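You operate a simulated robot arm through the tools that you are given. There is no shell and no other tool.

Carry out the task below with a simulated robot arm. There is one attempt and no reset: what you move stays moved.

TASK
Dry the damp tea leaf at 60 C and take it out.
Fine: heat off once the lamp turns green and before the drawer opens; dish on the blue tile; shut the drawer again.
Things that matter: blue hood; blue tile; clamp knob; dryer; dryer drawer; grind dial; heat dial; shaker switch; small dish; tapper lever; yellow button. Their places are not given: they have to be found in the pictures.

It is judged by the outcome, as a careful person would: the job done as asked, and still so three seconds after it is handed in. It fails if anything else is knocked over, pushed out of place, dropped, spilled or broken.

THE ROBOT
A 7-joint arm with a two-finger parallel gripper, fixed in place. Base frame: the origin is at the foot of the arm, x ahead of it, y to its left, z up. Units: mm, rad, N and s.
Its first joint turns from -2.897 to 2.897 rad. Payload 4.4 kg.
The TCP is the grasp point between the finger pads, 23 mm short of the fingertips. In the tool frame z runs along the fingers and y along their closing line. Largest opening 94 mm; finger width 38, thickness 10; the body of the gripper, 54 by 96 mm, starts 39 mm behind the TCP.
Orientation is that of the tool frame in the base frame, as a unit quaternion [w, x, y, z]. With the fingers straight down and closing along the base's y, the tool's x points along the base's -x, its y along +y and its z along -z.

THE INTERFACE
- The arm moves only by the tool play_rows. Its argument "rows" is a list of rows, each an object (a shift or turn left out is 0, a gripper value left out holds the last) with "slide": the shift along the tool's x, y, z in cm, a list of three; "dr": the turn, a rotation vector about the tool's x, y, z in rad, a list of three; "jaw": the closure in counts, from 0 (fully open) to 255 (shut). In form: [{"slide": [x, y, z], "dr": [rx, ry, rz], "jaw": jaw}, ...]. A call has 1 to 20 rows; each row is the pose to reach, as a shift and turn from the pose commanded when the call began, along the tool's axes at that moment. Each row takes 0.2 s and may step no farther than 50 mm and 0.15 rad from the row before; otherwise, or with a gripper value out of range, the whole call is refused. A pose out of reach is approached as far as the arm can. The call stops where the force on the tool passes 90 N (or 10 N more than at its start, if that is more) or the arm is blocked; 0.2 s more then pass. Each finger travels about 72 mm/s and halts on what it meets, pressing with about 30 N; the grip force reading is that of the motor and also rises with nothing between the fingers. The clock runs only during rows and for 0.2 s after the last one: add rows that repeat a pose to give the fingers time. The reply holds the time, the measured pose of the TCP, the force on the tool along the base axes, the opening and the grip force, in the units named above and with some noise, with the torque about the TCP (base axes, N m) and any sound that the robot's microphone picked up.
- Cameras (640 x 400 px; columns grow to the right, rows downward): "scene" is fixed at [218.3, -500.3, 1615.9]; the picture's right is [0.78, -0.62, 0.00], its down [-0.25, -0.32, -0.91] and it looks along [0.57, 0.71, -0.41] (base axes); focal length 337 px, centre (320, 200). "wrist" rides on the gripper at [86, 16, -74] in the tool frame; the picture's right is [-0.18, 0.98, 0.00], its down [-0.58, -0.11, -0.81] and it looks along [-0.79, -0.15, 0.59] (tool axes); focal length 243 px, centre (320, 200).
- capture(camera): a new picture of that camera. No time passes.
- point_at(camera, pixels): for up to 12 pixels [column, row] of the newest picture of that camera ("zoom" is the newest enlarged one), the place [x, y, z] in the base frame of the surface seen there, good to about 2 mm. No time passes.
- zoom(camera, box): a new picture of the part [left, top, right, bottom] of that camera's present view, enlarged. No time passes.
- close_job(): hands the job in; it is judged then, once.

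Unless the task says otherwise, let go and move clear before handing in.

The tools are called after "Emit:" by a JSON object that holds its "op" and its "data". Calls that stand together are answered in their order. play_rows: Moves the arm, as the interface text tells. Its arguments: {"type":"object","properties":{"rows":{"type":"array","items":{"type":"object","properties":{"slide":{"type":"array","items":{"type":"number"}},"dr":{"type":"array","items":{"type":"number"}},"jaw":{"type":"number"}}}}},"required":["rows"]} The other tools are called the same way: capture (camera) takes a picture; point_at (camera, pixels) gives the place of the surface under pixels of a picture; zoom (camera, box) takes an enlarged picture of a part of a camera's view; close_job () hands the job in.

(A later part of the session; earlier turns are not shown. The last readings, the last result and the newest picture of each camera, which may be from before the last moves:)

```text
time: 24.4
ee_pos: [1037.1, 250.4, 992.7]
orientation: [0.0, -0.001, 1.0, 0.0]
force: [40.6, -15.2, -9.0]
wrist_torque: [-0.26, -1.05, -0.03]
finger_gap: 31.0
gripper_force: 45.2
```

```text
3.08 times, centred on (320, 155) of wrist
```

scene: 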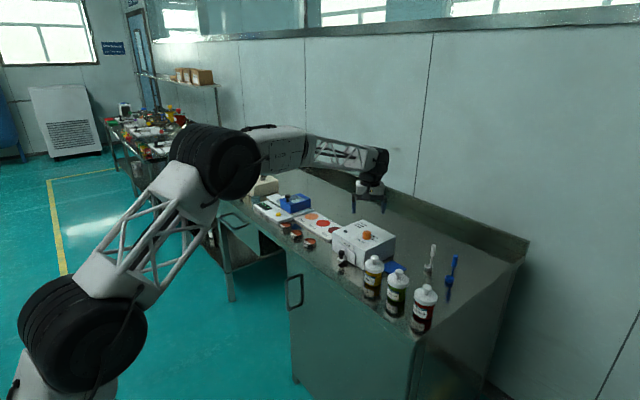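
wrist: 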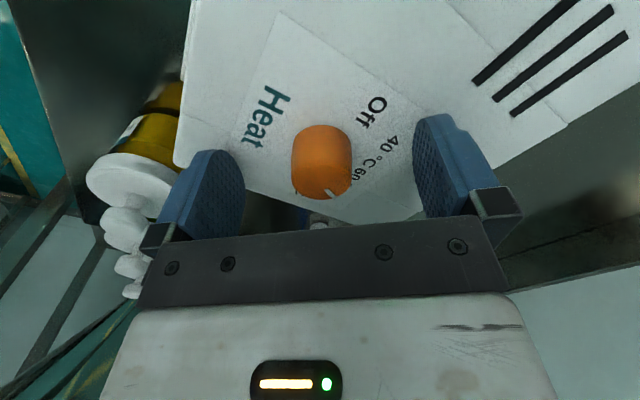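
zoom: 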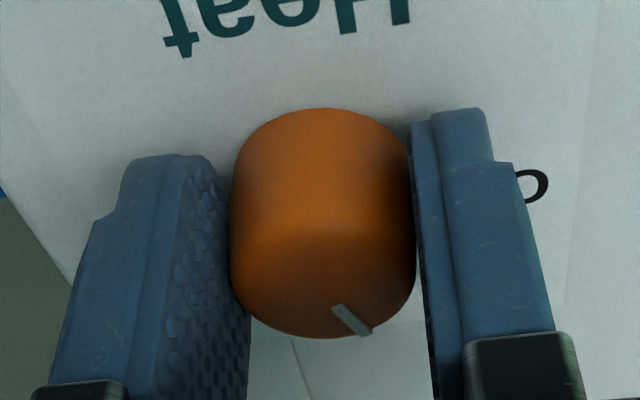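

The knob is following, with about 43 N of side load building toward +x. I'll shift about 2 mm that way while turning the second half to Off.

Emit:
{"op": "play_rows", "data": {"rows": [{"slide": [-0.15, -0.06, 0], "dr": [0, 0, -0.06], "jaw": 200}, {"slide": [-0.15, -0.06, 0], "dr": [0, 0, -0.18]}, {"slide": [-0.15, -0.06, 0], "dr": [0, 0, -0.3]}, {"slide": [-0.15, -0.06, 0], "dr": [0, 0, -0.42]}, {"slide": [-0.15, -0.06, 0], "dr": [0, 0, -0.54]}, {"slide": [-0.15, -0.06, 0], "dr": [0, 0, -0.66]}, {"slide": [-0.15, -0.06, 0], "dr": [0, 0, -0.78]}, {"slide": [-0.15, -0.06, 0], "dr": [0, 0, -0.84]}, {"slide": [-0.15, -0.06, 0], "dr": [0, 0, -0.84]}]}}

Emit:
{"op": "capture", "data": {"camera": "wrist"}}

Emit:
{"op": "zoom", "data": {"camera": "scene", "box": [330, 210, 400, 270]}}

```text
time: 26.4
ee_pos: [1038.8, 249.1, 992.9]
orientation: [-0.001, -0.408, 0.913, 0.0]
force: [16.9, -44.8, -3.9]
wrist_torque: [-0.98, -0.43, -0.78]
finger_gap: 30.6
gripper_force: 44.7
```

```text
taken
```

wrist: 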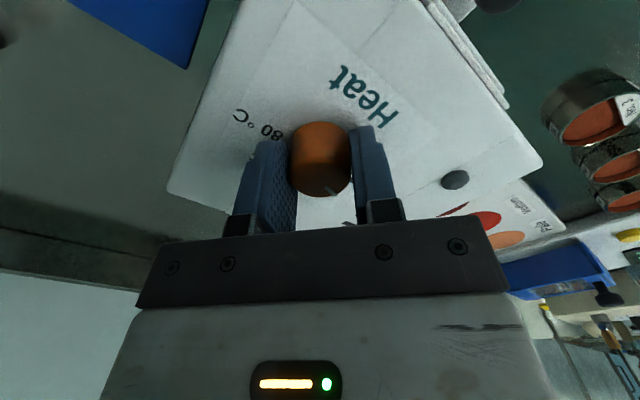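

```text
6.67 times, centred on (365, 240) of scene
```

zoom: 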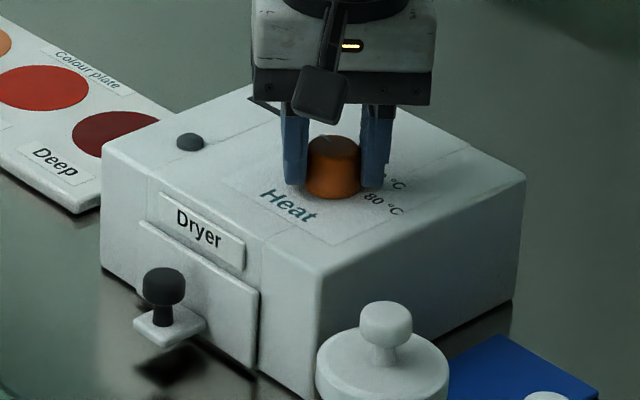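

The lamp at (190,142) in the zoom is now dark and the torque shows the dial against its Off stop, so the heat is off. I'll release, rise, and turn the gripper back to closing along y while moving over the drawer handle.

Emit:
{"op": "play_rows", "data": {"rows": [{"slide": [0, 0, 0], "jaw": 100}, {"slide": [0, 0, 0], "jaw": 0}, {"slide": [0, 0, 0], "jaw": 0}, {"slide": [0, 0, -4], "jaw": 0}, {"slide": [0, 0, -8], "jaw": 0}, {"slide": [0, 0, -12], "jaw": 0}, {"slide": [0, 0, -12], "dr": [0, 0, 0.14]}, {"slide": [0, 0, -12], "dr": [0, 0, 0.28]}, {"slide": [0, 0, -12], "dr": [0, 0, 0.42]}, {"slide": [0, 0, -12], "dr": [0, 0, 0.56]}, {"slide": [0, 0, -12], "dr": [0, 0, 0.7]}, {"slide": [0, 0, -12], "dr": [0, 0, 0.84]}, {"slide": [0, 0, -12], "dr": [0, 0, 0.84]}]}}

Emit:
{"op": "zoom", "data": {"camera": "scene", "box": [330, 210, 400, 270]}}

Emit:
{"op": "capture", "data": {"camera": "wrist"}}

```text
time: 29.2
ee_pos: [1038.7, 249.6, 1115.2]
orientation: [0.0, 0.0, 1.0, -0.001]
force: [0.0, -0.2, -0.1]
wrist_torque: [0.0, 0.03, -0.02]
finger_gap: 93.9
gripper_force: 0.1
```

```text
6.67 times, centred on (365, 240) of scene
```

zoom: 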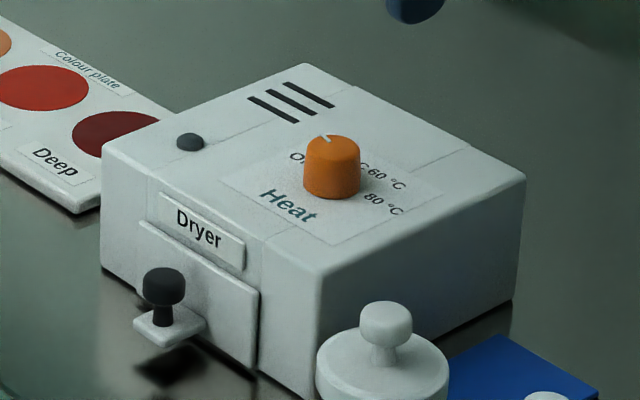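

```text
taken
```

wrist: 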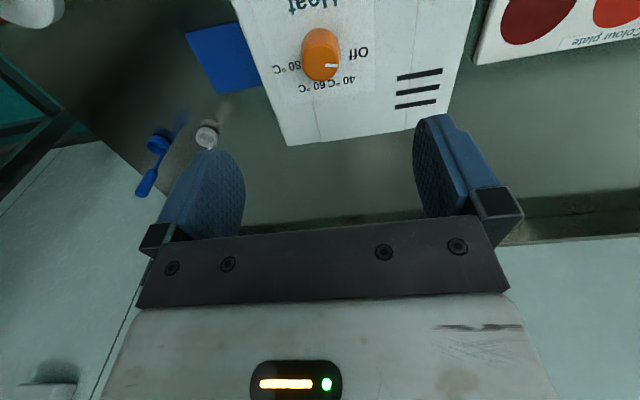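

The mark is back at Off and the lamp is dark. I'll move back toward the front to view the drawer handle.

Emit:
{"op": "play_rows", "data": {"rows": [{"slide": [4, 0.7, 0]}, {"slide": [8, 1.4, 0]}, {"slide": [12, 2.1, 0]}, {"slide": [16, 2.8, 0]}, {"slide": [20, 3.3, 0]}, {"slide": [20, 3.3, 0]}]}}

Emit:
{"op": "capture", "data": {"camera": "wrist"}}

Emit:
{"op": "zoom", "data": {"camera": "wrist", "box": [220, 60, 420, 190]}}

```text
time: 30.6
ee_pos: [835.8, 284.4, 1112.3]
orientation: [0.0, -0.001, 1.0, 0.0]
force: [0.5, 0.7, -0.1]
wrist_torque: [0.01, -0.01, 0.0]
finger_gap: 93.9
gripper_force: 0.0
```

```text
taken
```

wrist: 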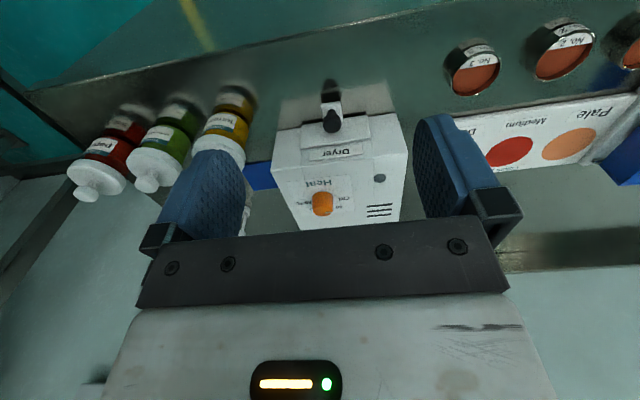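

```text
3.08 times, centred on (320, 125) of wrist
```

zoom: 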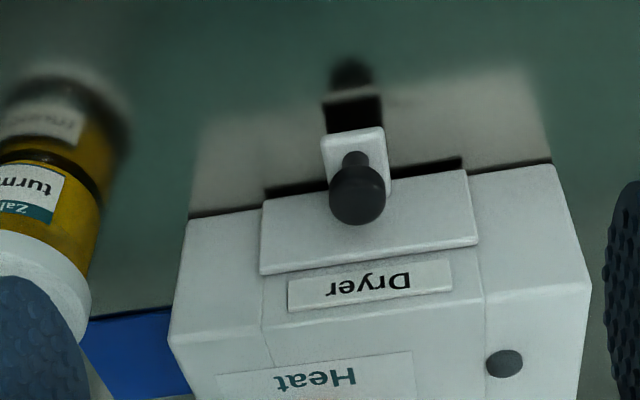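

Emit:
{"op": "point_at", "data": {"camera": "zoom", "pixels": [[357, 205], [330, 195], [386, 195], [357, 222], [353, 142], [325, 138], [384, 130], [388, 190], [330, 180], [357, 158], [370, 250], [370, 178]]}}

Emit:
{"op": "point_at", "data": {"camera": "wrist", "pixels": [[280, 132], [366, 120], [280, 145], [370, 134], [240, 60], [300, 50], [260, 62], [330, 45], [220, 140], [240, 125], [325, 100], [333, 125]]}}

Emit:
{"op": "zoom", "data": {"camera": "scene", "box": [325, 235, 365, 275]}}

```text
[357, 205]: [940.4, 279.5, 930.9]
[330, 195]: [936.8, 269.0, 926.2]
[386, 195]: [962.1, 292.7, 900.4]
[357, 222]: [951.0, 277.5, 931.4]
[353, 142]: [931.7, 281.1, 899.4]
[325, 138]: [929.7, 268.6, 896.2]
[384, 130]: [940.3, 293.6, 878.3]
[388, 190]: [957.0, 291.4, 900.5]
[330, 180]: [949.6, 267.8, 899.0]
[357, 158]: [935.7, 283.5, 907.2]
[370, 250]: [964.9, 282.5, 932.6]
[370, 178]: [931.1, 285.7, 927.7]
```

```text
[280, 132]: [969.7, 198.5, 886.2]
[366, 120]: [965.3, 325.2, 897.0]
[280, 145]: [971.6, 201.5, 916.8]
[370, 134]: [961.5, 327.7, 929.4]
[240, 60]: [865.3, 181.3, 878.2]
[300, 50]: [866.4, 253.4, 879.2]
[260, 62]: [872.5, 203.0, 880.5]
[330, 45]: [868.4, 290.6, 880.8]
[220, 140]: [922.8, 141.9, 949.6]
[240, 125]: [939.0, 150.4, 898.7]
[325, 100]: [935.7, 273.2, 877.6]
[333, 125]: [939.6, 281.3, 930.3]
```

```text
10.00 times, centred on (345, 255) of scene
```

zoom: 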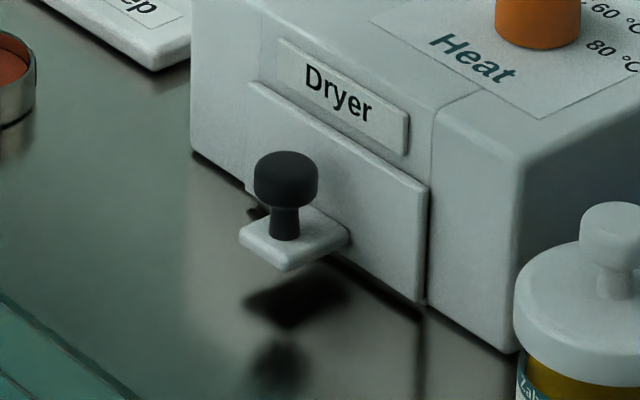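

The handle cap is at about (940,280), with its top at z≈931 and a radius of about 12 mm, above a bracket at z≈900. I'll come down over it from above with the jaws open, TCP to about (936,280,930).

Emit:
{"op": "play_rows", "data": {"rows": [{"slide": [-3.5, -0.15, 2.5], "jaw": 0}, {"slide": [-7.0, -0.3, 5.0]}, {"slide": [-10.0, -0.44, 8.0]}, {"slide": [-10.0, -0.44, 12.0]}, {"slide": [-10.0, -0.44, 15.5]}, {"slide": [-10.0, -0.44, 17.5]}, {"slide": [-10.0, -0.44, 18.2]}, {"slide": [-10.0, -0.44, 18.2]}]}}

Emit:
{"op": "capture", "data": {"camera": "wrist"}}

Emit:
{"op": "zoom", "data": {"camera": "scene", "box": [310, 210, 390, 280]}}

```text
time: 32.4
ee_pos: [938.3, 280.8, 932.6]
orientation: [0.0, -0.001, 1.0, 0.0]
force: [0.2, 0.3, -0.5]
wrist_torque: [-0.03, 0.02, 0.02]
finger_gap: 94.0
gripper_force: 0.0
```

```text
taken
```

wrist: 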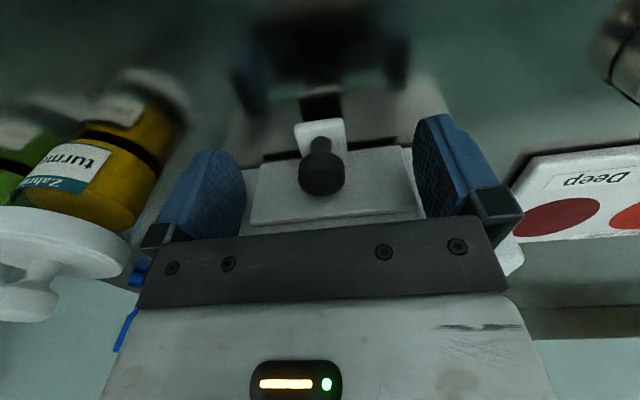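

```text
5.71 times, centred on (350, 245) of scene
```

zoom: 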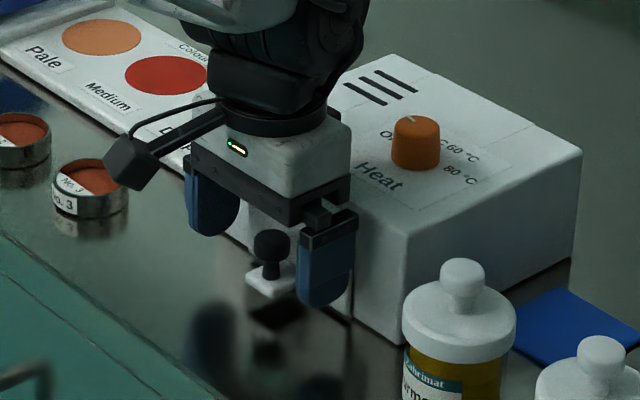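

The handle sits centred between the pads (columns 299–345). I'll lower 3 mm and close.

Emit:
{"op": "play_rows", "data": {"rows": [{"slide": [0, 0, 0.3], "jaw": 0}, {"slide": [0, 0, 0.3], "jaw": 150}, {"slide": [0, 0, 0.3], "jaw": 150}, {"slide": [0, 0, 0.3], "jaw": 230}, {"slide": [0, 0, 0.3], "jaw": 230}, {"slide": [0, 0, 0.3], "jaw": 230}]}}

Emit:
{"op": "capture", "data": {"camera": "wrist"}}

```text
time: 33.8
ee_pos: [936.5, 280.4, 929.4]
orientation: [0.0, -0.001, 1.0, 0.0]
force: [1.1, 2.4, -1.3]
wrist_torque: [0.06, -0.15, 0.03]
finger_gap: 23.6
gripper_force: 44.5
```

```text
taken
```

wrist: 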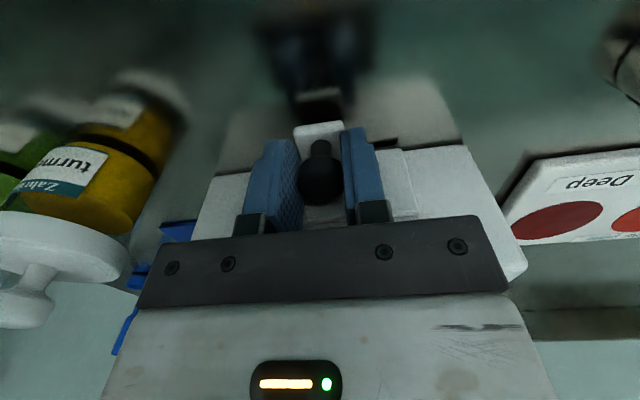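

The handle is gripped at 23.6 mm with almost no side load. I'll pull it gently toward the robot (+tool x) by 8 cm.

Emit:
{"op": "play_rows", "data": {"rows": [{"slide": [0.5, 0, 0], "jaw": 230}, {"slide": [1.5, 0, 0]}, {"slide": [2.5, 0, 0]}, {"slide": [3.5, 0, 0]}, {"slide": [4.5, 0, 0]}, {"slide": [5.5, 0, 0]}, {"slide": [6.5, 0, 0]}, {"slide": [7.3, 0, 0]}, {"slide": [8.0, 0, 0]}, {"slide": [8.0, 0, 0]}]}}

Emit:
{"op": "capture", "data": {"camera": "wrist"}}

Emit:
{"op": "zoom", "data": {"camera": "scene", "box": [300, 210, 390, 290]}}

```text
time: 36.0
ee_pos: [858.2, 280.5, 929.0]
orientation: [0.0, -0.001, 1.0, 0.001]
force: [0.3, 23.3, 13.2]
wrist_torque: [0.23, -0.6, 0.12]
finger_gap: 23.4
gripper_force: 45.4
```

```text
taken
```

wrist: 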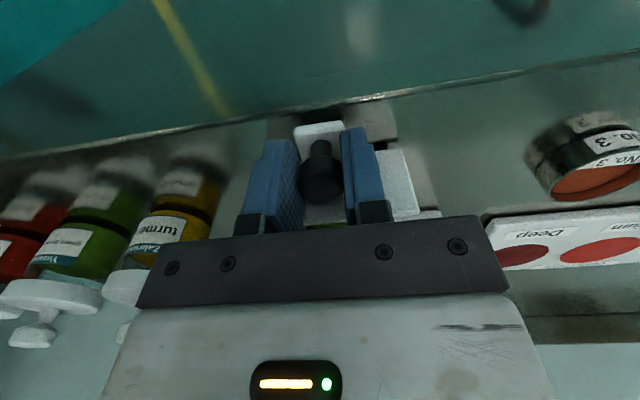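

```text
5.00 times, centred on (345, 250) of scene
```

zoom: 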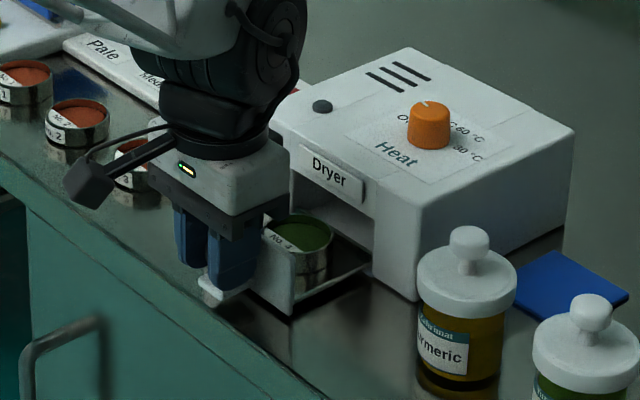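

The drawer is open 8 cm, and a metal dish labelled No. 4 with green leaf is visible at (303,250) in the zoom. I'll measure where it is relative to the dryer front.

Emit:
{"op": "point_at", "data": {"camera": "zoom", "pixels": [[303, 228], [303, 245], [332, 240], [272, 235], [305, 275], [328, 270], [290, 300], [360, 265], [300, 218], [335, 228], [262, 245], [375, 270]]}}

Emit:
{"op": "zoom", "data": {"camera": "scene", "box": [335, 240, 375, 275]}}

```text
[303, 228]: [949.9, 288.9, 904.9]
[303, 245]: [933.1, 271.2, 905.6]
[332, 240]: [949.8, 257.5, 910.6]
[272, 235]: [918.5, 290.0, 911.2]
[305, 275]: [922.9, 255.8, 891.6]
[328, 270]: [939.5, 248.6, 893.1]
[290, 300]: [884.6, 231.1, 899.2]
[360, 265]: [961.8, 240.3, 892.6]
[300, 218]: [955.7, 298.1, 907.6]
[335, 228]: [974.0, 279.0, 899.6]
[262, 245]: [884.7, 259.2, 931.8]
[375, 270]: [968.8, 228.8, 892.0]
```

```text
11.43 times, centred on (355, 258) of scene
```

zoom: 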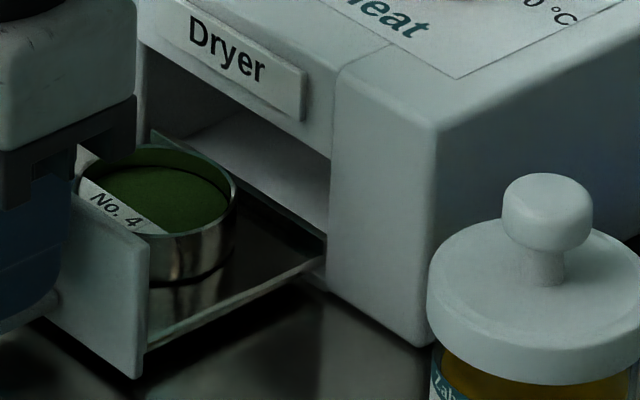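

The dish is around x≈932, y≈280, with its rim at z≈911, quite close to the dryer front at x≈968. I'll pull gently another 1.5 cm for clearance while watching for a stop.

Emit:
{"op": "play_rows", "data": {"rows": [{"slide": [0.4, 0, 0], "jaw": 230}, {"slide": [0.8, 0, 0]}, {"slide": [1.2, 0, 0]}, {"slide": [1.5, 0, 0]}, {"slide": [1.5, 0, 0]}]}}

Emit:
{"op": "zoom", "data": {"camera": "scene", "box": [325, 235, 375, 275]}}

```text
time: 37.2
ee_pos: [844.2, 281.4, 928.5]
orientation: [0.001, -0.001, 1.0, 0.0]
force: [0.3, 57.4, 29.0]
wrist_torque: [0.68, -0.03, 0.21]
finger_gap: 23.2
gripper_force: 44.9
```

```text
10.00 times, centred on (350, 255) of scene
```

zoom: 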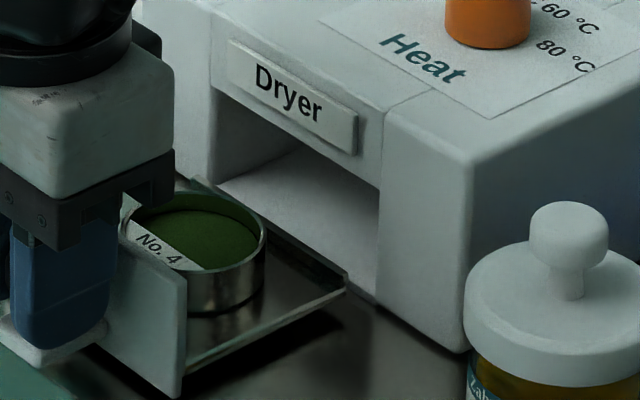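

The drawer is now about 9.4 cm out and the tray's rear edge is near the opening, so I won't pull any further. A side load of +57 N in y has built up, so I'll relieve it before letting go.

Emit:
{"op": "play_rows", "data": {"rows": [{"slide": [0, 0.1, -0.05], "jaw": 230}, {"slide": [0, 0.2, -0.1], "jaw": 230}, {"slide": [0, 0.2, -0.1], "jaw": 230}]}}

Emit:
{"op": "point_at", "data": {"camera": "zoom", "pixels": [[345, 272], [200, 180], [185, 280], [180, 390], [300, 300], [262, 240], [130, 225], [200, 205], [195, 265], [270, 250], [350, 290], [230, 260]]}}

```text
time: 38.0
ee_pos: [843.6, 280.6, 928.6]
orientation: [-0.001, 0.0, 1.0, 0.0]
force: [0.5, 4.7, 26.9]
wrist_torque: [0.01, -0.49, 0.01]
finger_gap: 23.4
gripper_force: 45.4
```

```text
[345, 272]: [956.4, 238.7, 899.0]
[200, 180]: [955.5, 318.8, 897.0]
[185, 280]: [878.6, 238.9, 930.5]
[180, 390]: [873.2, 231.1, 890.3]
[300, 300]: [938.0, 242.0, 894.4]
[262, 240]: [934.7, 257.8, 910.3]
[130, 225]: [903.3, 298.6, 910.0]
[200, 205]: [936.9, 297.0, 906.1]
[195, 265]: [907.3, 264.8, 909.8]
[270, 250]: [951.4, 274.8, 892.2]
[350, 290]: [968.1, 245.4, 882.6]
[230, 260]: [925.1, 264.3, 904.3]
```

The side load dropped to about 5 N, and since a rail was clearly reacting to it, the drawer is still guided. The dish is at about (920,279), Ø52 mm, rim z≈911. I'll release the handle and rise straight up for a look.

Emit:
{"op": "play_rows", "data": {"rows": [{"slide": [0, 0, 0], "jaw": 150}, {"slide": [0, 0, 0], "jaw": 50}, {"slide": [0, 0, 0], "jaw": 0}, {"slide": [0, 0, 0], "jaw": 0}, {"slide": [0, 0, -3], "jaw": 0}, {"slide": [0, 0, -7], "jaw": 0}, {"slide": [0, 0, -11], "jaw": 0}, {"slide": [0, 0, -15], "jaw": 0}, {"slide": [4, 0, -18], "jaw": 0}, {"slide": [4, 0, -18], "jaw": 0}]}}

Emit:
{"op": "capture", "data": {"camera": "wrist"}}

Emit:
{"op": "zoom", "data": {"camera": "wrist", "box": [240, 60, 400, 190]}}

Emit:
{"op": "zoom", "data": {"camera": "scene", "box": [320, 225, 380, 285]}}

```text
time: 40.2
ee_pos: [804.5, 281.6, 1109.7]
orientation: [0.0, 0.0, 1.0, 0.0]
force: [-0.5, 0.9, -0.1]
wrist_torque: [0.03, 0.02, 0.01]
finger_gap: 94.0
gripper_force: 0.1
```

```text
taken
```

wrist: 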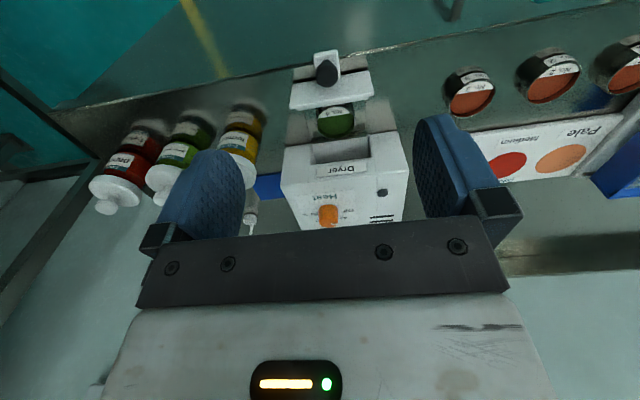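

```text
3.08 times, centred on (320, 125) of wrist
```

zoom: 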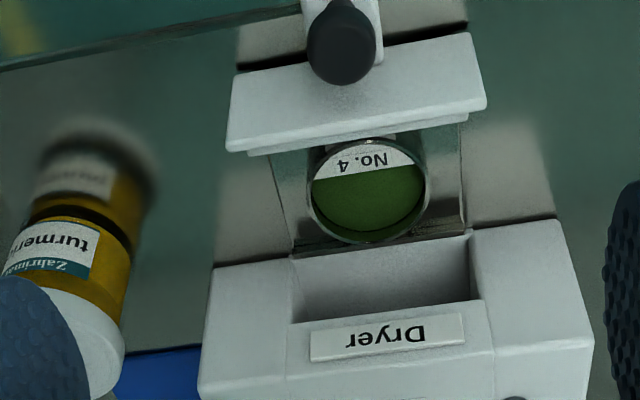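

```text
6.67 times, centred on (350, 255) of scene
```

zoom: 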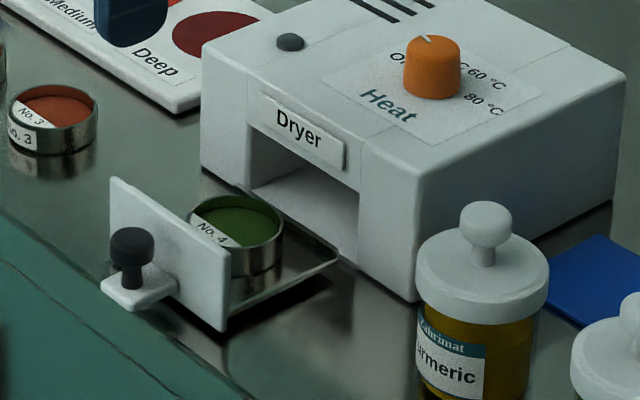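

The drawer stays put and the dish is in clear view. I'll measure the dish and tray edges precisely from the wrist view, and the tile's surroundings from the scene.

Emit:
{"op": "zoom", "data": {"camera": "wrist", "box": [280, 80, 400, 160]}}

Emit:
{"op": "point_at", "data": {"camera": "zoom", "pixels": [[213, 130], [475, 130], [345, 60], [340, 262], [340, 200], [240, 220], [450, 210], [168, 120], [535, 120], [180, 230], [550, 200], [330, 290]]}}

```text
5.00 times, centred on (340, 120) of wrist
```

zoom: 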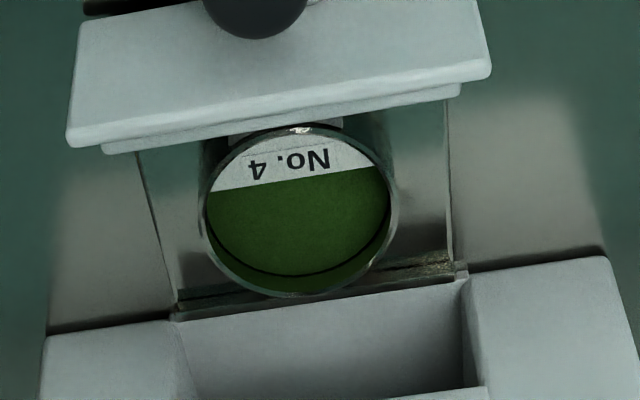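

```text
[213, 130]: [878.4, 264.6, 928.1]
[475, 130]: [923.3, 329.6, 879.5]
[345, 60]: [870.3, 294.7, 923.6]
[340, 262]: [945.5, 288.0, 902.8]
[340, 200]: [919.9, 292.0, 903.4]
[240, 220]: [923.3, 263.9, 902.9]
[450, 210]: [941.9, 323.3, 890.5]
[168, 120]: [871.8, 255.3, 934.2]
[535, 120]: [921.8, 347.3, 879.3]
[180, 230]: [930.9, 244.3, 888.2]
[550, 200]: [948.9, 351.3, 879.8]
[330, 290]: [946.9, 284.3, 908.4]
```

Emit:
{"op": "point_at", "data": {"camera": "zoom", "pixels": [[203, 215], [398, 200], [302, 128], [300, 296], [235, 145], [375, 150], [230, 275], [372, 268], [160, 240], [449, 180], [140, 160], [180, 296]]}}

Emit:
{"op": "point_at", "data": {"camera": "zoom", "pixels": [[206, 240], [395, 225], [205, 190], [390, 175], [270, 292], [335, 287], [185, 270], [425, 240], [300, 245], [452, 250], [447, 140], [170, 275]]}}

Emit:
{"op": "zoom", "data": {"camera": "scene", "box": [370, 230, 470, 310]}}

```text
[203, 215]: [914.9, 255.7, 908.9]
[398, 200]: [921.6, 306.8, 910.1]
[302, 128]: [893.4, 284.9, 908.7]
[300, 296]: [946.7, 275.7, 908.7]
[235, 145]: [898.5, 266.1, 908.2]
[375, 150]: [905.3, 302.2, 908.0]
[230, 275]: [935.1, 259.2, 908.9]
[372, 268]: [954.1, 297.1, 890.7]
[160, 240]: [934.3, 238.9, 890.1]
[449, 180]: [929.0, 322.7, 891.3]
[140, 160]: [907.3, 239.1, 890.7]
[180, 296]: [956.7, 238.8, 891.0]
```

```text
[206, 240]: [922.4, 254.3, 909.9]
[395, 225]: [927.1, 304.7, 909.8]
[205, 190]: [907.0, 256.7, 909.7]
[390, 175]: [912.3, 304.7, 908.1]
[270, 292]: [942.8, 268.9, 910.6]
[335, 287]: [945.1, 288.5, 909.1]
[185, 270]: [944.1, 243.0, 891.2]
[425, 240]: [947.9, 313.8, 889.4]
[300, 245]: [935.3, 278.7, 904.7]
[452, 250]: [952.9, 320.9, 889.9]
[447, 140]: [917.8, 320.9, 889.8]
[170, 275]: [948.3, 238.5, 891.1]
```

```text
5.00 times, centred on (420, 270) of scene
```

zoom: 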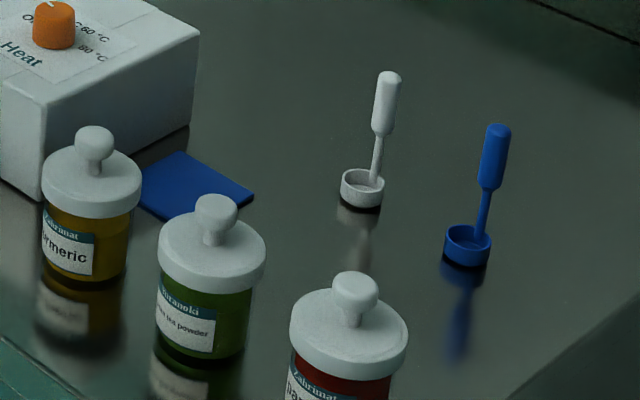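

The dish's centre is (920,280.5), radius 26 mm, rim z≈909.5. Now I'll measure the tile, the white and blue scoops and the bottles for a safe placement.

Emit:
{"op": "point_at", "data": {"camera": "zoom", "pixels": [[180, 154], [252, 192], [172, 218], [150, 172], [200, 185], [225, 182], [362, 192], [389, 80], [345, 190], [95, 132], [216, 200], [130, 185]]}}

Emit:
{"op": "point_at", "data": {"camera": "wrist", "pixels": [[262, 185], [275, 180], [270, 195], [255, 190], [282, 193]]}}

```text
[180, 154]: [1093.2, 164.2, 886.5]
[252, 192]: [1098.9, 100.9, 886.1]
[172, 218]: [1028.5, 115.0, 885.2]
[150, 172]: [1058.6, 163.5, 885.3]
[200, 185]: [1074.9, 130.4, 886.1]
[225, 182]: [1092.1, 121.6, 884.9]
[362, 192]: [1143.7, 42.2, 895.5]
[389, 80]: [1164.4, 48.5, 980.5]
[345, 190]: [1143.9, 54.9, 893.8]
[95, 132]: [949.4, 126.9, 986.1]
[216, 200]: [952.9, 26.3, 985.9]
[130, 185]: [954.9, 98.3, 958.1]
```

```text
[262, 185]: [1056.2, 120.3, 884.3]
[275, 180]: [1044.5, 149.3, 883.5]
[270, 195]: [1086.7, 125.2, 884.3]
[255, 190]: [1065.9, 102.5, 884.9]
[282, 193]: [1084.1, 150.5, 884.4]
```

The tile spans about x 1028–1098 and y 100–166, centred at about (1063,133) with its top at z≈885. A quarter turn of the gripper will keep the hand camera away from the turmeric cap and the dial. Before picking the dish up, I'll test the reach there with the empty gripper, moving at z≈1110.

Emit:
{"op": "play_rows", "data": {"rows": [{"slide": [-2.35, -1.35, 0], "dr": [0, 0, -0.1428], "jaw": 0}, {"slide": [-4.7, -2.7, 0], "dr": [0, 0, -0.2856]}, {"slide": [-7.05, -4.05, 0], "dr": [0, 0, -0.4284]}, {"slide": [-9.4, -5.4, 0], "dr": [0, 0, -0.5712]}, {"slide": [-11.75, -6.75, 0], "dr": [0, 0, -0.714]}, {"slide": [-14.1, -8.1, 0], "dr": [0, 0, -0.8568]}, {"slide": [-16.45, -9.45, 0], "dr": [0, 0, -0.9996]}, {"slide": [-18.8, -10.8, 0], "dr": [0, 0, -1.1424]}, {"slide": [-21.15, -12.15, 0], "dr": [0, 0, -1.2852]}, {"slide": [-23.5, -13.5, 0], "dr": [0, 0, -1.428]}, {"slide": [-25.85, -14.86, 0], "dr": [0, 0, -1.5708]}, {"slide": [-25.85, -14.86, 0], "dr": [0, 0, -1.5708]}]}}

Emit:
{"op": "capture", "data": {"camera": "wrist"}}

Emit:
{"op": "capture", "data": {"camera": "scene"}}

```text
time: 42.8
ee_pos: [1062.7, 135.2, 1107.8]
orientation: [0.0, 0.708, -0.706, 0.0]
force: [-0.1, -0.3, -0.9]
wrist_torque: [0.02, 0.0, 0.0]
finger_gap: 93.8
gripper_force: 0.0
```

```text
taken
```

wrist: 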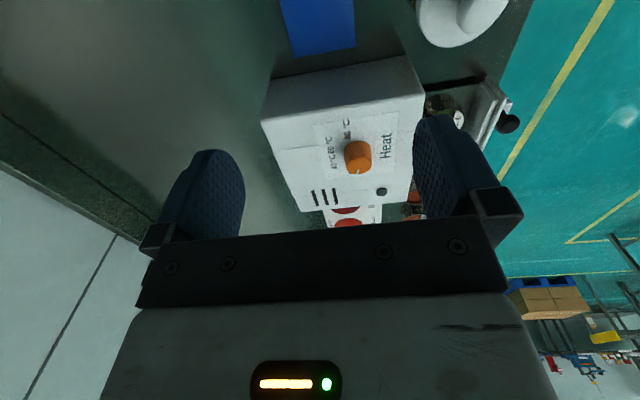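

```text
taken
```

scene: 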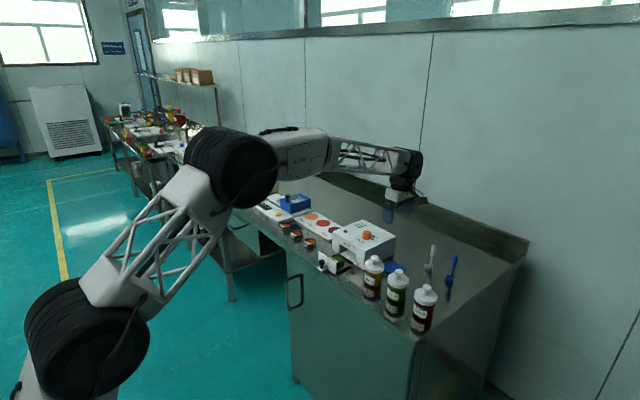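

The quarter-turned pose is reached at (1063,135,1108). I'll lower to about z=925 to confirm reach and clearances, and I'll look again partway down.

Emit:
{"op": "play_rows", "data": {"rows": [{"slide": [0.2, 0, 4]}, {"slide": [0.2, 0, 8]}, {"slide": [0.2, 0, 11]}, {"slide": [0.2, 0, 11]}]}}

Emit:
{"op": "capture", "data": {"camera": "wrist"}}

Emit:
{"op": "zoom", "data": {"camera": "scene", "box": [330, 180, 450, 290]}}

```text
time: 43.8
ee_pos: [1064.2, 132.1, 995.3]
orientation: [-0.001, -0.707, 0.707, 0.0]
force: [0.3, -0.8, 0.1]
wrist_torque: [-0.05, -0.01, -0.04]
finger_gap: 94.0
gripper_force: 0.1
```

```text
taken
```

wrist: 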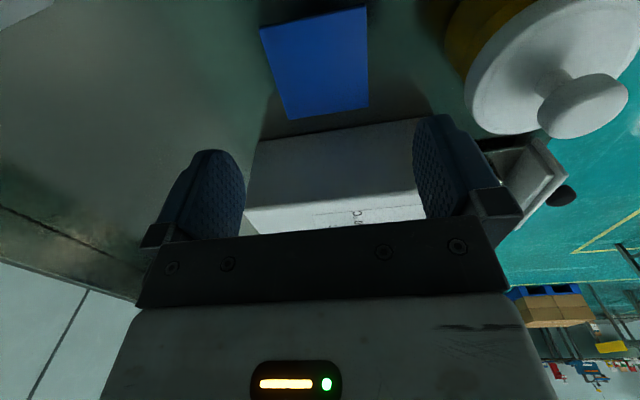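

```text
3.64 times, centred on (390, 235) of scene
```

zoom: 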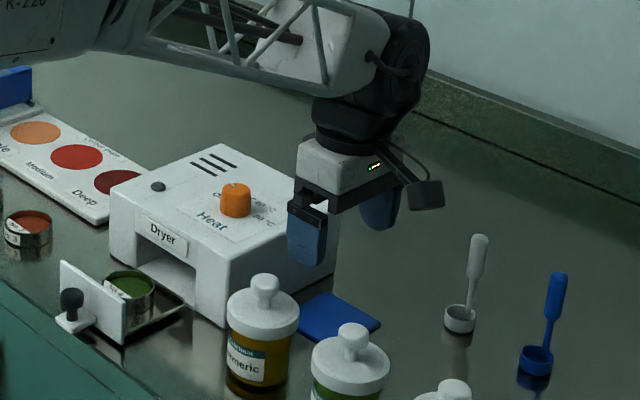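

At z=995 everything is clear and the tile is fully visible, with corners at about (260,28), (367,6), (368,107) and (289,119). I'll measure them.

Emit:
{"op": "point_at", "data": {"camera": "wrist", "pixels": [[263, 30], [364, 9], [366, 104], [290, 116], [316, 60], [325, 90], [290, 40], [345, 30]]}}

```text
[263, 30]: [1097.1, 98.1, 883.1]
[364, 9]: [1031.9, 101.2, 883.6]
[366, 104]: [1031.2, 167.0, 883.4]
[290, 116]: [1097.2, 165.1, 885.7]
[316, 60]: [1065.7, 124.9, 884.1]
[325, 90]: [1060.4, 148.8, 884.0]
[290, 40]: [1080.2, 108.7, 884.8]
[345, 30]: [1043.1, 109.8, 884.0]
```

The tile's centre is (1064,133), about 70 mm square, top z≈884. I'll test the final height.

Emit:
{"op": "play_rows", "data": {"rows": [{"slide": [0, 0, 3]}, {"slide": [0, 0, 5.5]}, {"slide": [0, 0, 7.0]}, {"slide": [0, 0, 7.0]}]}}

Emit:
{"op": "zoom", "data": {"camera": "scene", "box": [330, 180, 450, 290]}}

Emit:
{"op": "capture", "data": {"camera": "wrist"}}

```text
time: 44.8
ee_pos: [1061.8, 133.5, 927.8]
orientation: [0.0, 0.707, -0.707, 0.0]
force: [-1.3, 0.1, 0.1]
wrist_torque: [0.01, 0.0, 0.0]
finger_gap: 94.0
gripper_force: 0.0
```

```text
3.64 times, centred on (390, 235) of scene
```

zoom: 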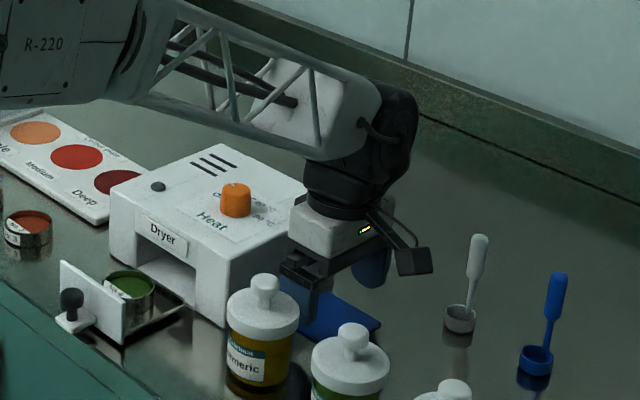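

```text
taken
```

wrist: 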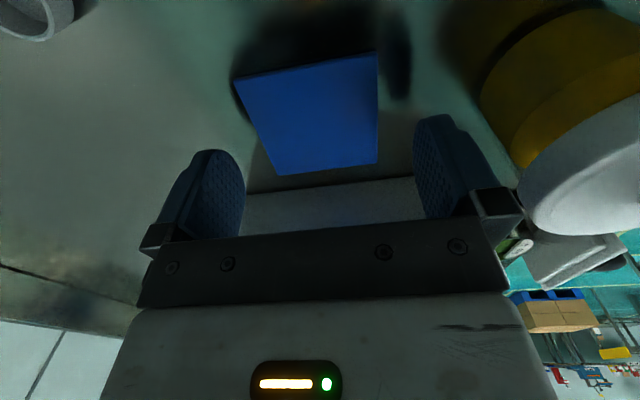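

Reach and clearances at the tile are good. I'll rise and go back above the dish, returning the gripper to closing along y with the jaws set to about 70 mm.

Emit:
{"op": "play_rows", "data": {"rows": [{"slide": [0, 0, -4.5], "jaw": 0}, {"slide": [0, 0, -9]}, {"slide": [0, 0, -13.5]}, {"slide": [0, 0, -17]}, {"slide": [-1.34, 1.29, -17], "dr": [0, 0, 0.1428]}, {"slide": [-2.67, 2.58, -17], "dr": [0, 0, 0.2856]}, {"slide": [-4.0, 3.87, -17], "dr": [0, 0, 0.4284]}, {"slide": [-5.35, 5.16, -17], "dr": [0, 0, 0.5712]}, {"slide": [-6.68, 6.45, -17], "dr": [0, 0, 0.714]}, {"slide": [-8.02, 7.74, -17], "dr": [0, 0, 0.8568]}, {"slide": [-9.35, 9.03, -17], "dr": [0, 0, 0.9996]}, {"slide": [-10.7, 10.3, -17], "dr": [0, 0, 1.1424]}, {"slide": [-12.0, 11.6, -17], "dr": [0, 0, 1.2852]}, {"slide": [-13.4, 12.9, -17], "dr": [0, 0, 1.428]}, {"slide": [-14.7, 14.18, -17], "dr": [0, 0, 1.5708]}, {"slide": [-14.7, 14.18, -17], "dr": [0, 0, 1.5708], "jaw": 66}, {"slide": [-14.7, 14.18, -17], "dr": [0, 0, 1.5708], "jaw": 66}]}}

Emit:
{"op": "capture", "data": {"camera": "wrist"}}

```text
time: 48.4
ee_pos: [919.8, 276.0, 1098.8]
orientation: [0.0, 0.0, 1.0, 0.0]
force: [0.8, 0.1, 0.5]
wrist_torque: [0.01, -0.02, -0.01]
finger_gap: 69.9
gripper_force: 0.0
```

```text
taken
```

wrist: 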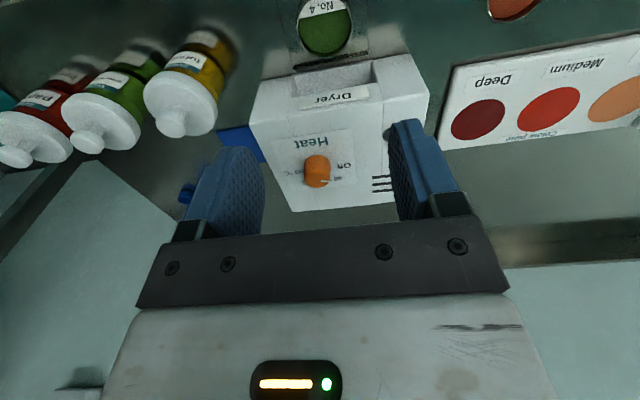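

TCP is at (920,276,1099) with a gap of 70 mm, and the dish is visible at (325,28). I'll lower to about z=965 with a +4 mm y correction, then re-check the centring.

Emit:
{"op": "play_rows", "data": {"rows": [{"slide": [0, 0.4, 4], "jaw": 66}, {"slide": [0, 0.4, 8]}, {"slide": [0, 0.4, 11]}, {"slide": [0, 0.4, 13.3]}, {"slide": [0, 0.4, 13.3]}]}}

Emit:
{"op": "capture", "data": {"camera": "wrist"}}

Emit:
{"op": "zoom", "data": {"camera": "scene", "box": [310, 200, 400, 280]}}

```text
time: 49.6
ee_pos: [921.8, 283.4, 964.3]
orientation: [0.0, 0.001, 1.0, 0.0]
force: [0.1, 0.0, -0.1]
wrist_torque: [0.02, -0.01, -0.02]
finger_gap: 69.7
gripper_force: 0.1
```

```text
taken
```

wrist: 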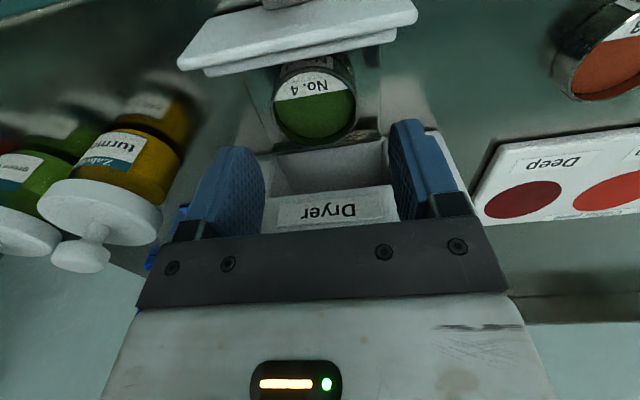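

```text
5.00 times, centred on (355, 240) of scene
```

zoom: 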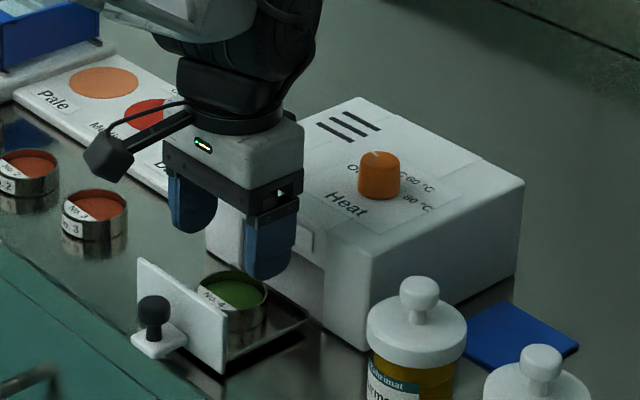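

The TCP reads about 3 mm to the +y side of the dish. I'll measure the dish rim again from this close view.

Emit:
{"op": "zoom", "data": {"camera": "wrist", "box": [250, 40, 380, 160]}}

Emit:
{"op": "point_at", "data": {"camera": "wrist", "pixels": [[275, 100], [355, 95], [312, 57], [315, 144], [276, 112], [354, 107], [330, 142], [300, 142], [287, 70], [343, 65], [252, 120], [376, 100]]}}

```text
3.33 times, centred on (315, 100) of wrist
```

zoom: 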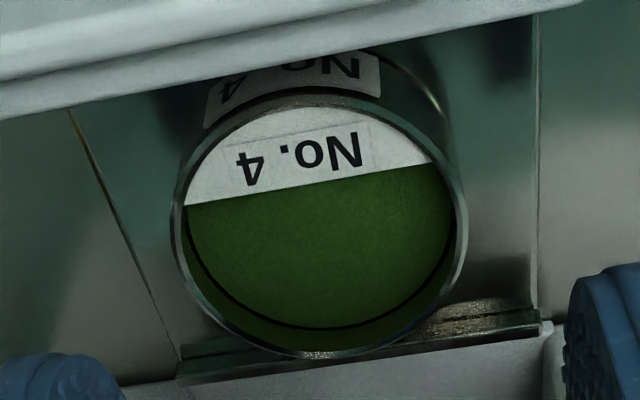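

```text
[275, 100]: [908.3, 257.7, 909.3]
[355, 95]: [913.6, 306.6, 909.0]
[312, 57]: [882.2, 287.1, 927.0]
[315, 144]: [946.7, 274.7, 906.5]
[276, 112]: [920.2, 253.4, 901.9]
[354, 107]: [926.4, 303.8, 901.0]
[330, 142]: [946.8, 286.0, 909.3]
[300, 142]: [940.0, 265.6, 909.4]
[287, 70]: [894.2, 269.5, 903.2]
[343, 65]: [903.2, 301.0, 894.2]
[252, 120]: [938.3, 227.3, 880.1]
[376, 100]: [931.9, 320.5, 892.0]
```

By the image (rim centre at about (315,108), expected (320,113)), the dish is about 3 mm toward −y and 2 mm toward −x. I'll correct that and lower to about z=925, so the fingertips clear the tray lips.

Emit:
{"op": "play_rows", "data": {"rows": [{"slide": [0.15, -0.3, 0], "jaw": 66}, {"slide": [0.15, -0.3, 1.5]}, {"slide": [0.15, -0.3, 3.0]}, {"slide": [0.15, -0.3, 3.8]}, {"slide": [0.15, -0.3, 3.8]}, {"slide": [0.15, -0.3, 3.8]}]}}

Emit:
{"op": "capture", "data": {"camera": "wrist"}}

Emit:
{"op": "zoom", "data": {"camera": "scene", "box": [320, 225, 380, 285]}}

```text
time: 51.0
ee_pos: [919.4, 278.9, 928.6]
orientation: [0.0, 0.0, 1.0, 0.0]
force: [0.3, 1.1, 0.4]
wrist_torque: [-0.04, -0.01, 0.01]
finger_gap: 69.9
gripper_force: 0.0
```

```text
taken
```

wrist: 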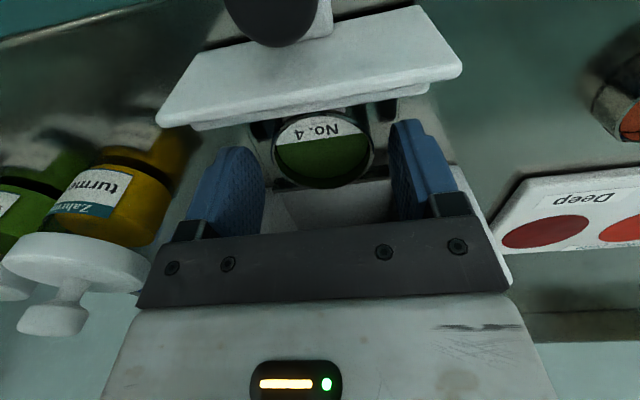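

```text
6.67 times, centred on (350, 255) of scene
```

zoom: 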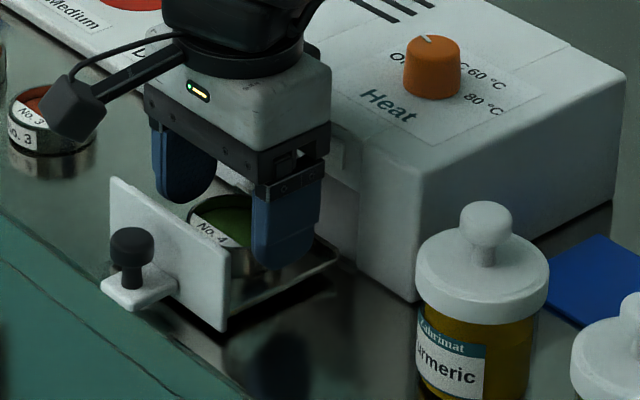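

The dish is centred between the pads (rim columns 271–374). I'll lower 4 mm more and close on it.

Emit:
{"op": "play_rows", "data": {"rows": [{"slide": [0, 0, 0.4], "jaw": 66}, {"slide": [0, 0, 0.4], "jaw": 90}, {"slide": [0, 0, 0.4], "jaw": 105}, {"slide": [0, 0, 0.4], "jaw": 130}, {"slide": [0, 0, 0.4], "jaw": 160}, {"slide": [0, 0, 0.4], "jaw": 160}, {"slide": [0, 0, 0.4], "jaw": 160}]}}

Emit:
{"op": "capture", "data": {"camera": "wrist"}}

Emit:
{"op": "zoom", "data": {"camera": "scene", "box": [320, 225, 380, 285]}}

```text
time: 52.6
ee_pos: [917.5, 280.9, 925.2]
orientation: [0.0, 0.0, 1.0, 0.0]
force: [0.1, -0.8, 0.2]
wrist_torque: [0.0, 0.0, 0.02]
finger_gap: 52.6
gripper_force: 30.5
```

```text
taken
```

wrist: 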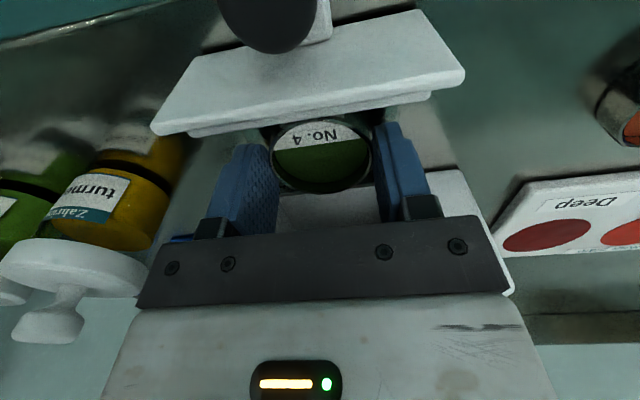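

```text
6.67 times, centred on (350, 255) of scene
```

zoom: 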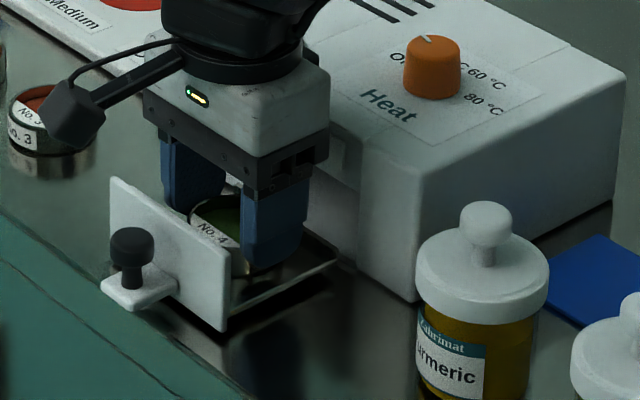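

The dish is gripped at 52.6 mm with 30 N. I'll firm the grip slightly, lift slowly by 2 cm and check.

Emit:
{"op": "play_rows", "data": {"rows": [{"slide": [0, 0, 0], "jaw": 200}, {"slide": [0, 0, 0], "jaw": 200}, {"slide": [0, 0, -0.5]}, {"slide": [0, 0, -1.0]}, {"slide": [0, 0, -1.5]}, {"slide": [0, 0, -2.0]}, {"slide": [0, 0, -2.0]}]}}

Emit:
{"op": "capture", "data": {"camera": "wrist"}}

Emit:
{"op": "zoom", "data": {"camera": "scene", "box": [320, 225, 380, 285]}}

```text
time: 54.2
ee_pos: [918.2, 280.0, 943.9]
orientation: [0.0, 0.0, 1.0, 0.0]
force: [-0.2, 0.1, 0.1]
wrist_torque: [0.01, 0.01, 0.03]
finger_gap: 52.7
gripper_force: 30.0
```

```text
taken
```

wrist: 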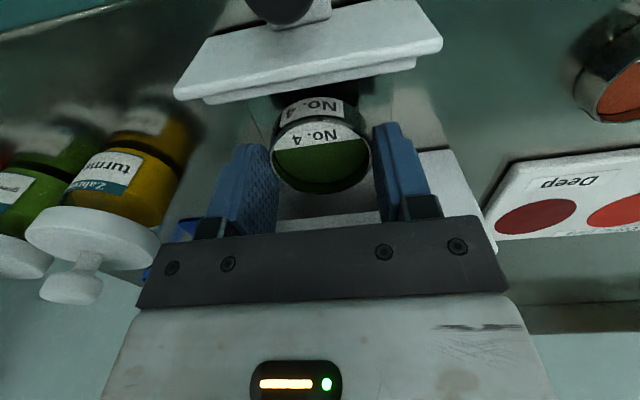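

```text
6.67 times, centred on (350, 255) of scene
```

zoom: 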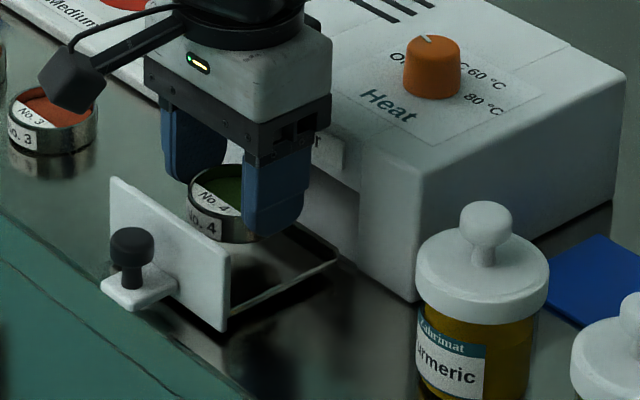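

The dish is lifted level and clear of the tray. I'll raise it smoothly to z≈1080.

Emit:
{"op": "play_rows", "data": {"rows": [{"slide": [0, 0, -0.8], "jaw": 200}, {"slide": [0, 0, -2.2]}, {"slide": [0, 0, -4.0]}, {"slide": [0, 0, -6.0]}, {"slide": [0, 0, -8.0]}, {"slide": [0, 0, -10.0]}, {"slide": [0, 0, -11.8]}, {"slide": [0, 0, -13.0]}, {"slide": [0, 0, -13.5]}, {"slide": [0, 0, -13.5]}]}}

Emit:
{"op": "capture", "data": {"camera": "wrist"}}

```text
time: 56.4
ee_pos: [918.0, 278.5, 1080.0]
orientation: [0.0, -0.001, 1.0, 0.0]
force: [-0.2, 0.2, 0.8]
wrist_torque: [-0.01, 0.04, -0.02]
finger_gap: 52.7
gripper_force: 30.8
```

```text
taken
```

wrist: 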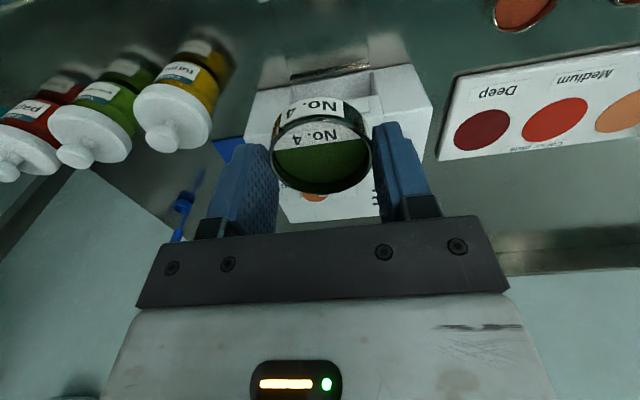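

The dish is held steady. I'll carry it over to above the tile at this height with a slow quarter turn.

Emit:
{"op": "play_rows", "data": {"rows": [{"slide": [-0.5, -0.5, 0], "dr": [0, 0, -0.05], "jaw": 200}, {"slide": [-1.4, -1.4, 0], "dr": [0, 0, -0.15]}, {"slide": [-2.4, -2.4, 0], "dr": [0, 0, -0.26]}, {"slide": [-3.4, -3.4, 0], "dr": [0, 0, -0.37]}, {"slide": [-4.4, -4.4, 0], "dr": [0, 0, -0.48]}, {"slide": [-5.4, -5.4, 0], "dr": [0, 0, -0.59]}, {"slide": [-6.4, -6.4, 0], "dr": [0, 0, -0.7]}, {"slide": [-7.4, -7.4, 0], "dr": [0, 0, -0.81]}, {"slide": [-8.4, -8.4, 0], "dr": [0, 0, -0.92]}, {"slide": [-9.4, -9.4, 0], "dr": [0, 0, -1.03]}, {"slide": [-10.4, -10.4, 0], "dr": [0, 0, -1.14]}, {"slide": [-11.4, -11.4, 0], "dr": [0, 0, -1.25]}, {"slide": [-12.4, -12.4, 0], "dr": [0, 0, -1.36]}, {"slide": [-13.4, -13.4, 0], "dr": [0, 0, -1.46]}, {"slide": [-14.2, -14.2, 0], "dr": [0, 0, -1.54]}, {"slide": [-14.6, -14.6, 0], "dr": [0, 0, -1.5708]}, {"slide": [-14.6, -14.6, 0], "dr": [0, 0, -1.5708]}]}}

Emit:
{"op": "capture", "data": {"camera": "wrist"}}

Emit:
{"op": "zoom", "data": {"camera": "scene", "box": [330, 180, 450, 290]}}

```text
time: 60.0
ee_pos: [1064.8, 134.6, 1079.7]
orientation: [0.0, 0.707, -0.707, 0.0]
force: [-0.4, 0.4, -1.2]
wrist_torque: [0.02, 0.0, 0.01]
finger_gap: 52.9
gripper_force: 30.3
```

```text
taken
```

wrist: 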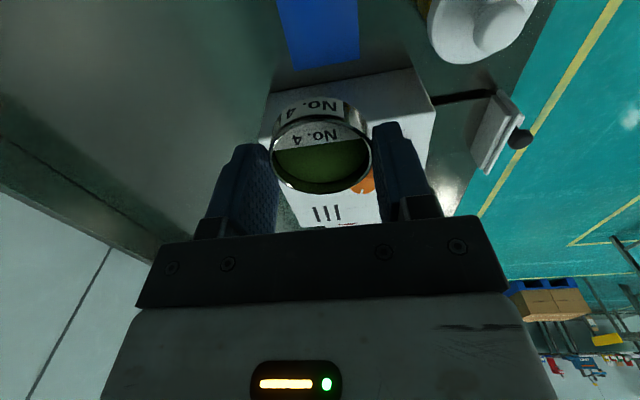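

```text
3.64 times, centred on (390, 235) of scene
```

zoom: 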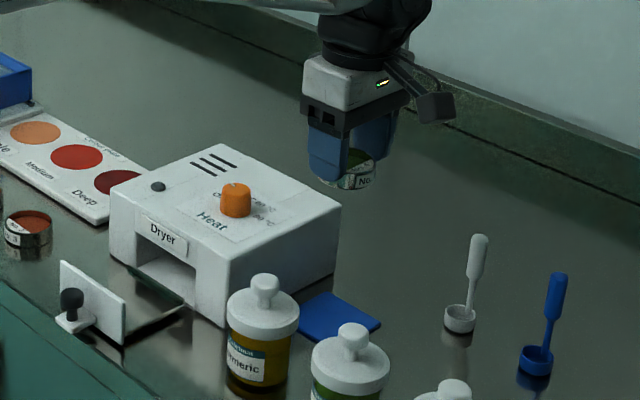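

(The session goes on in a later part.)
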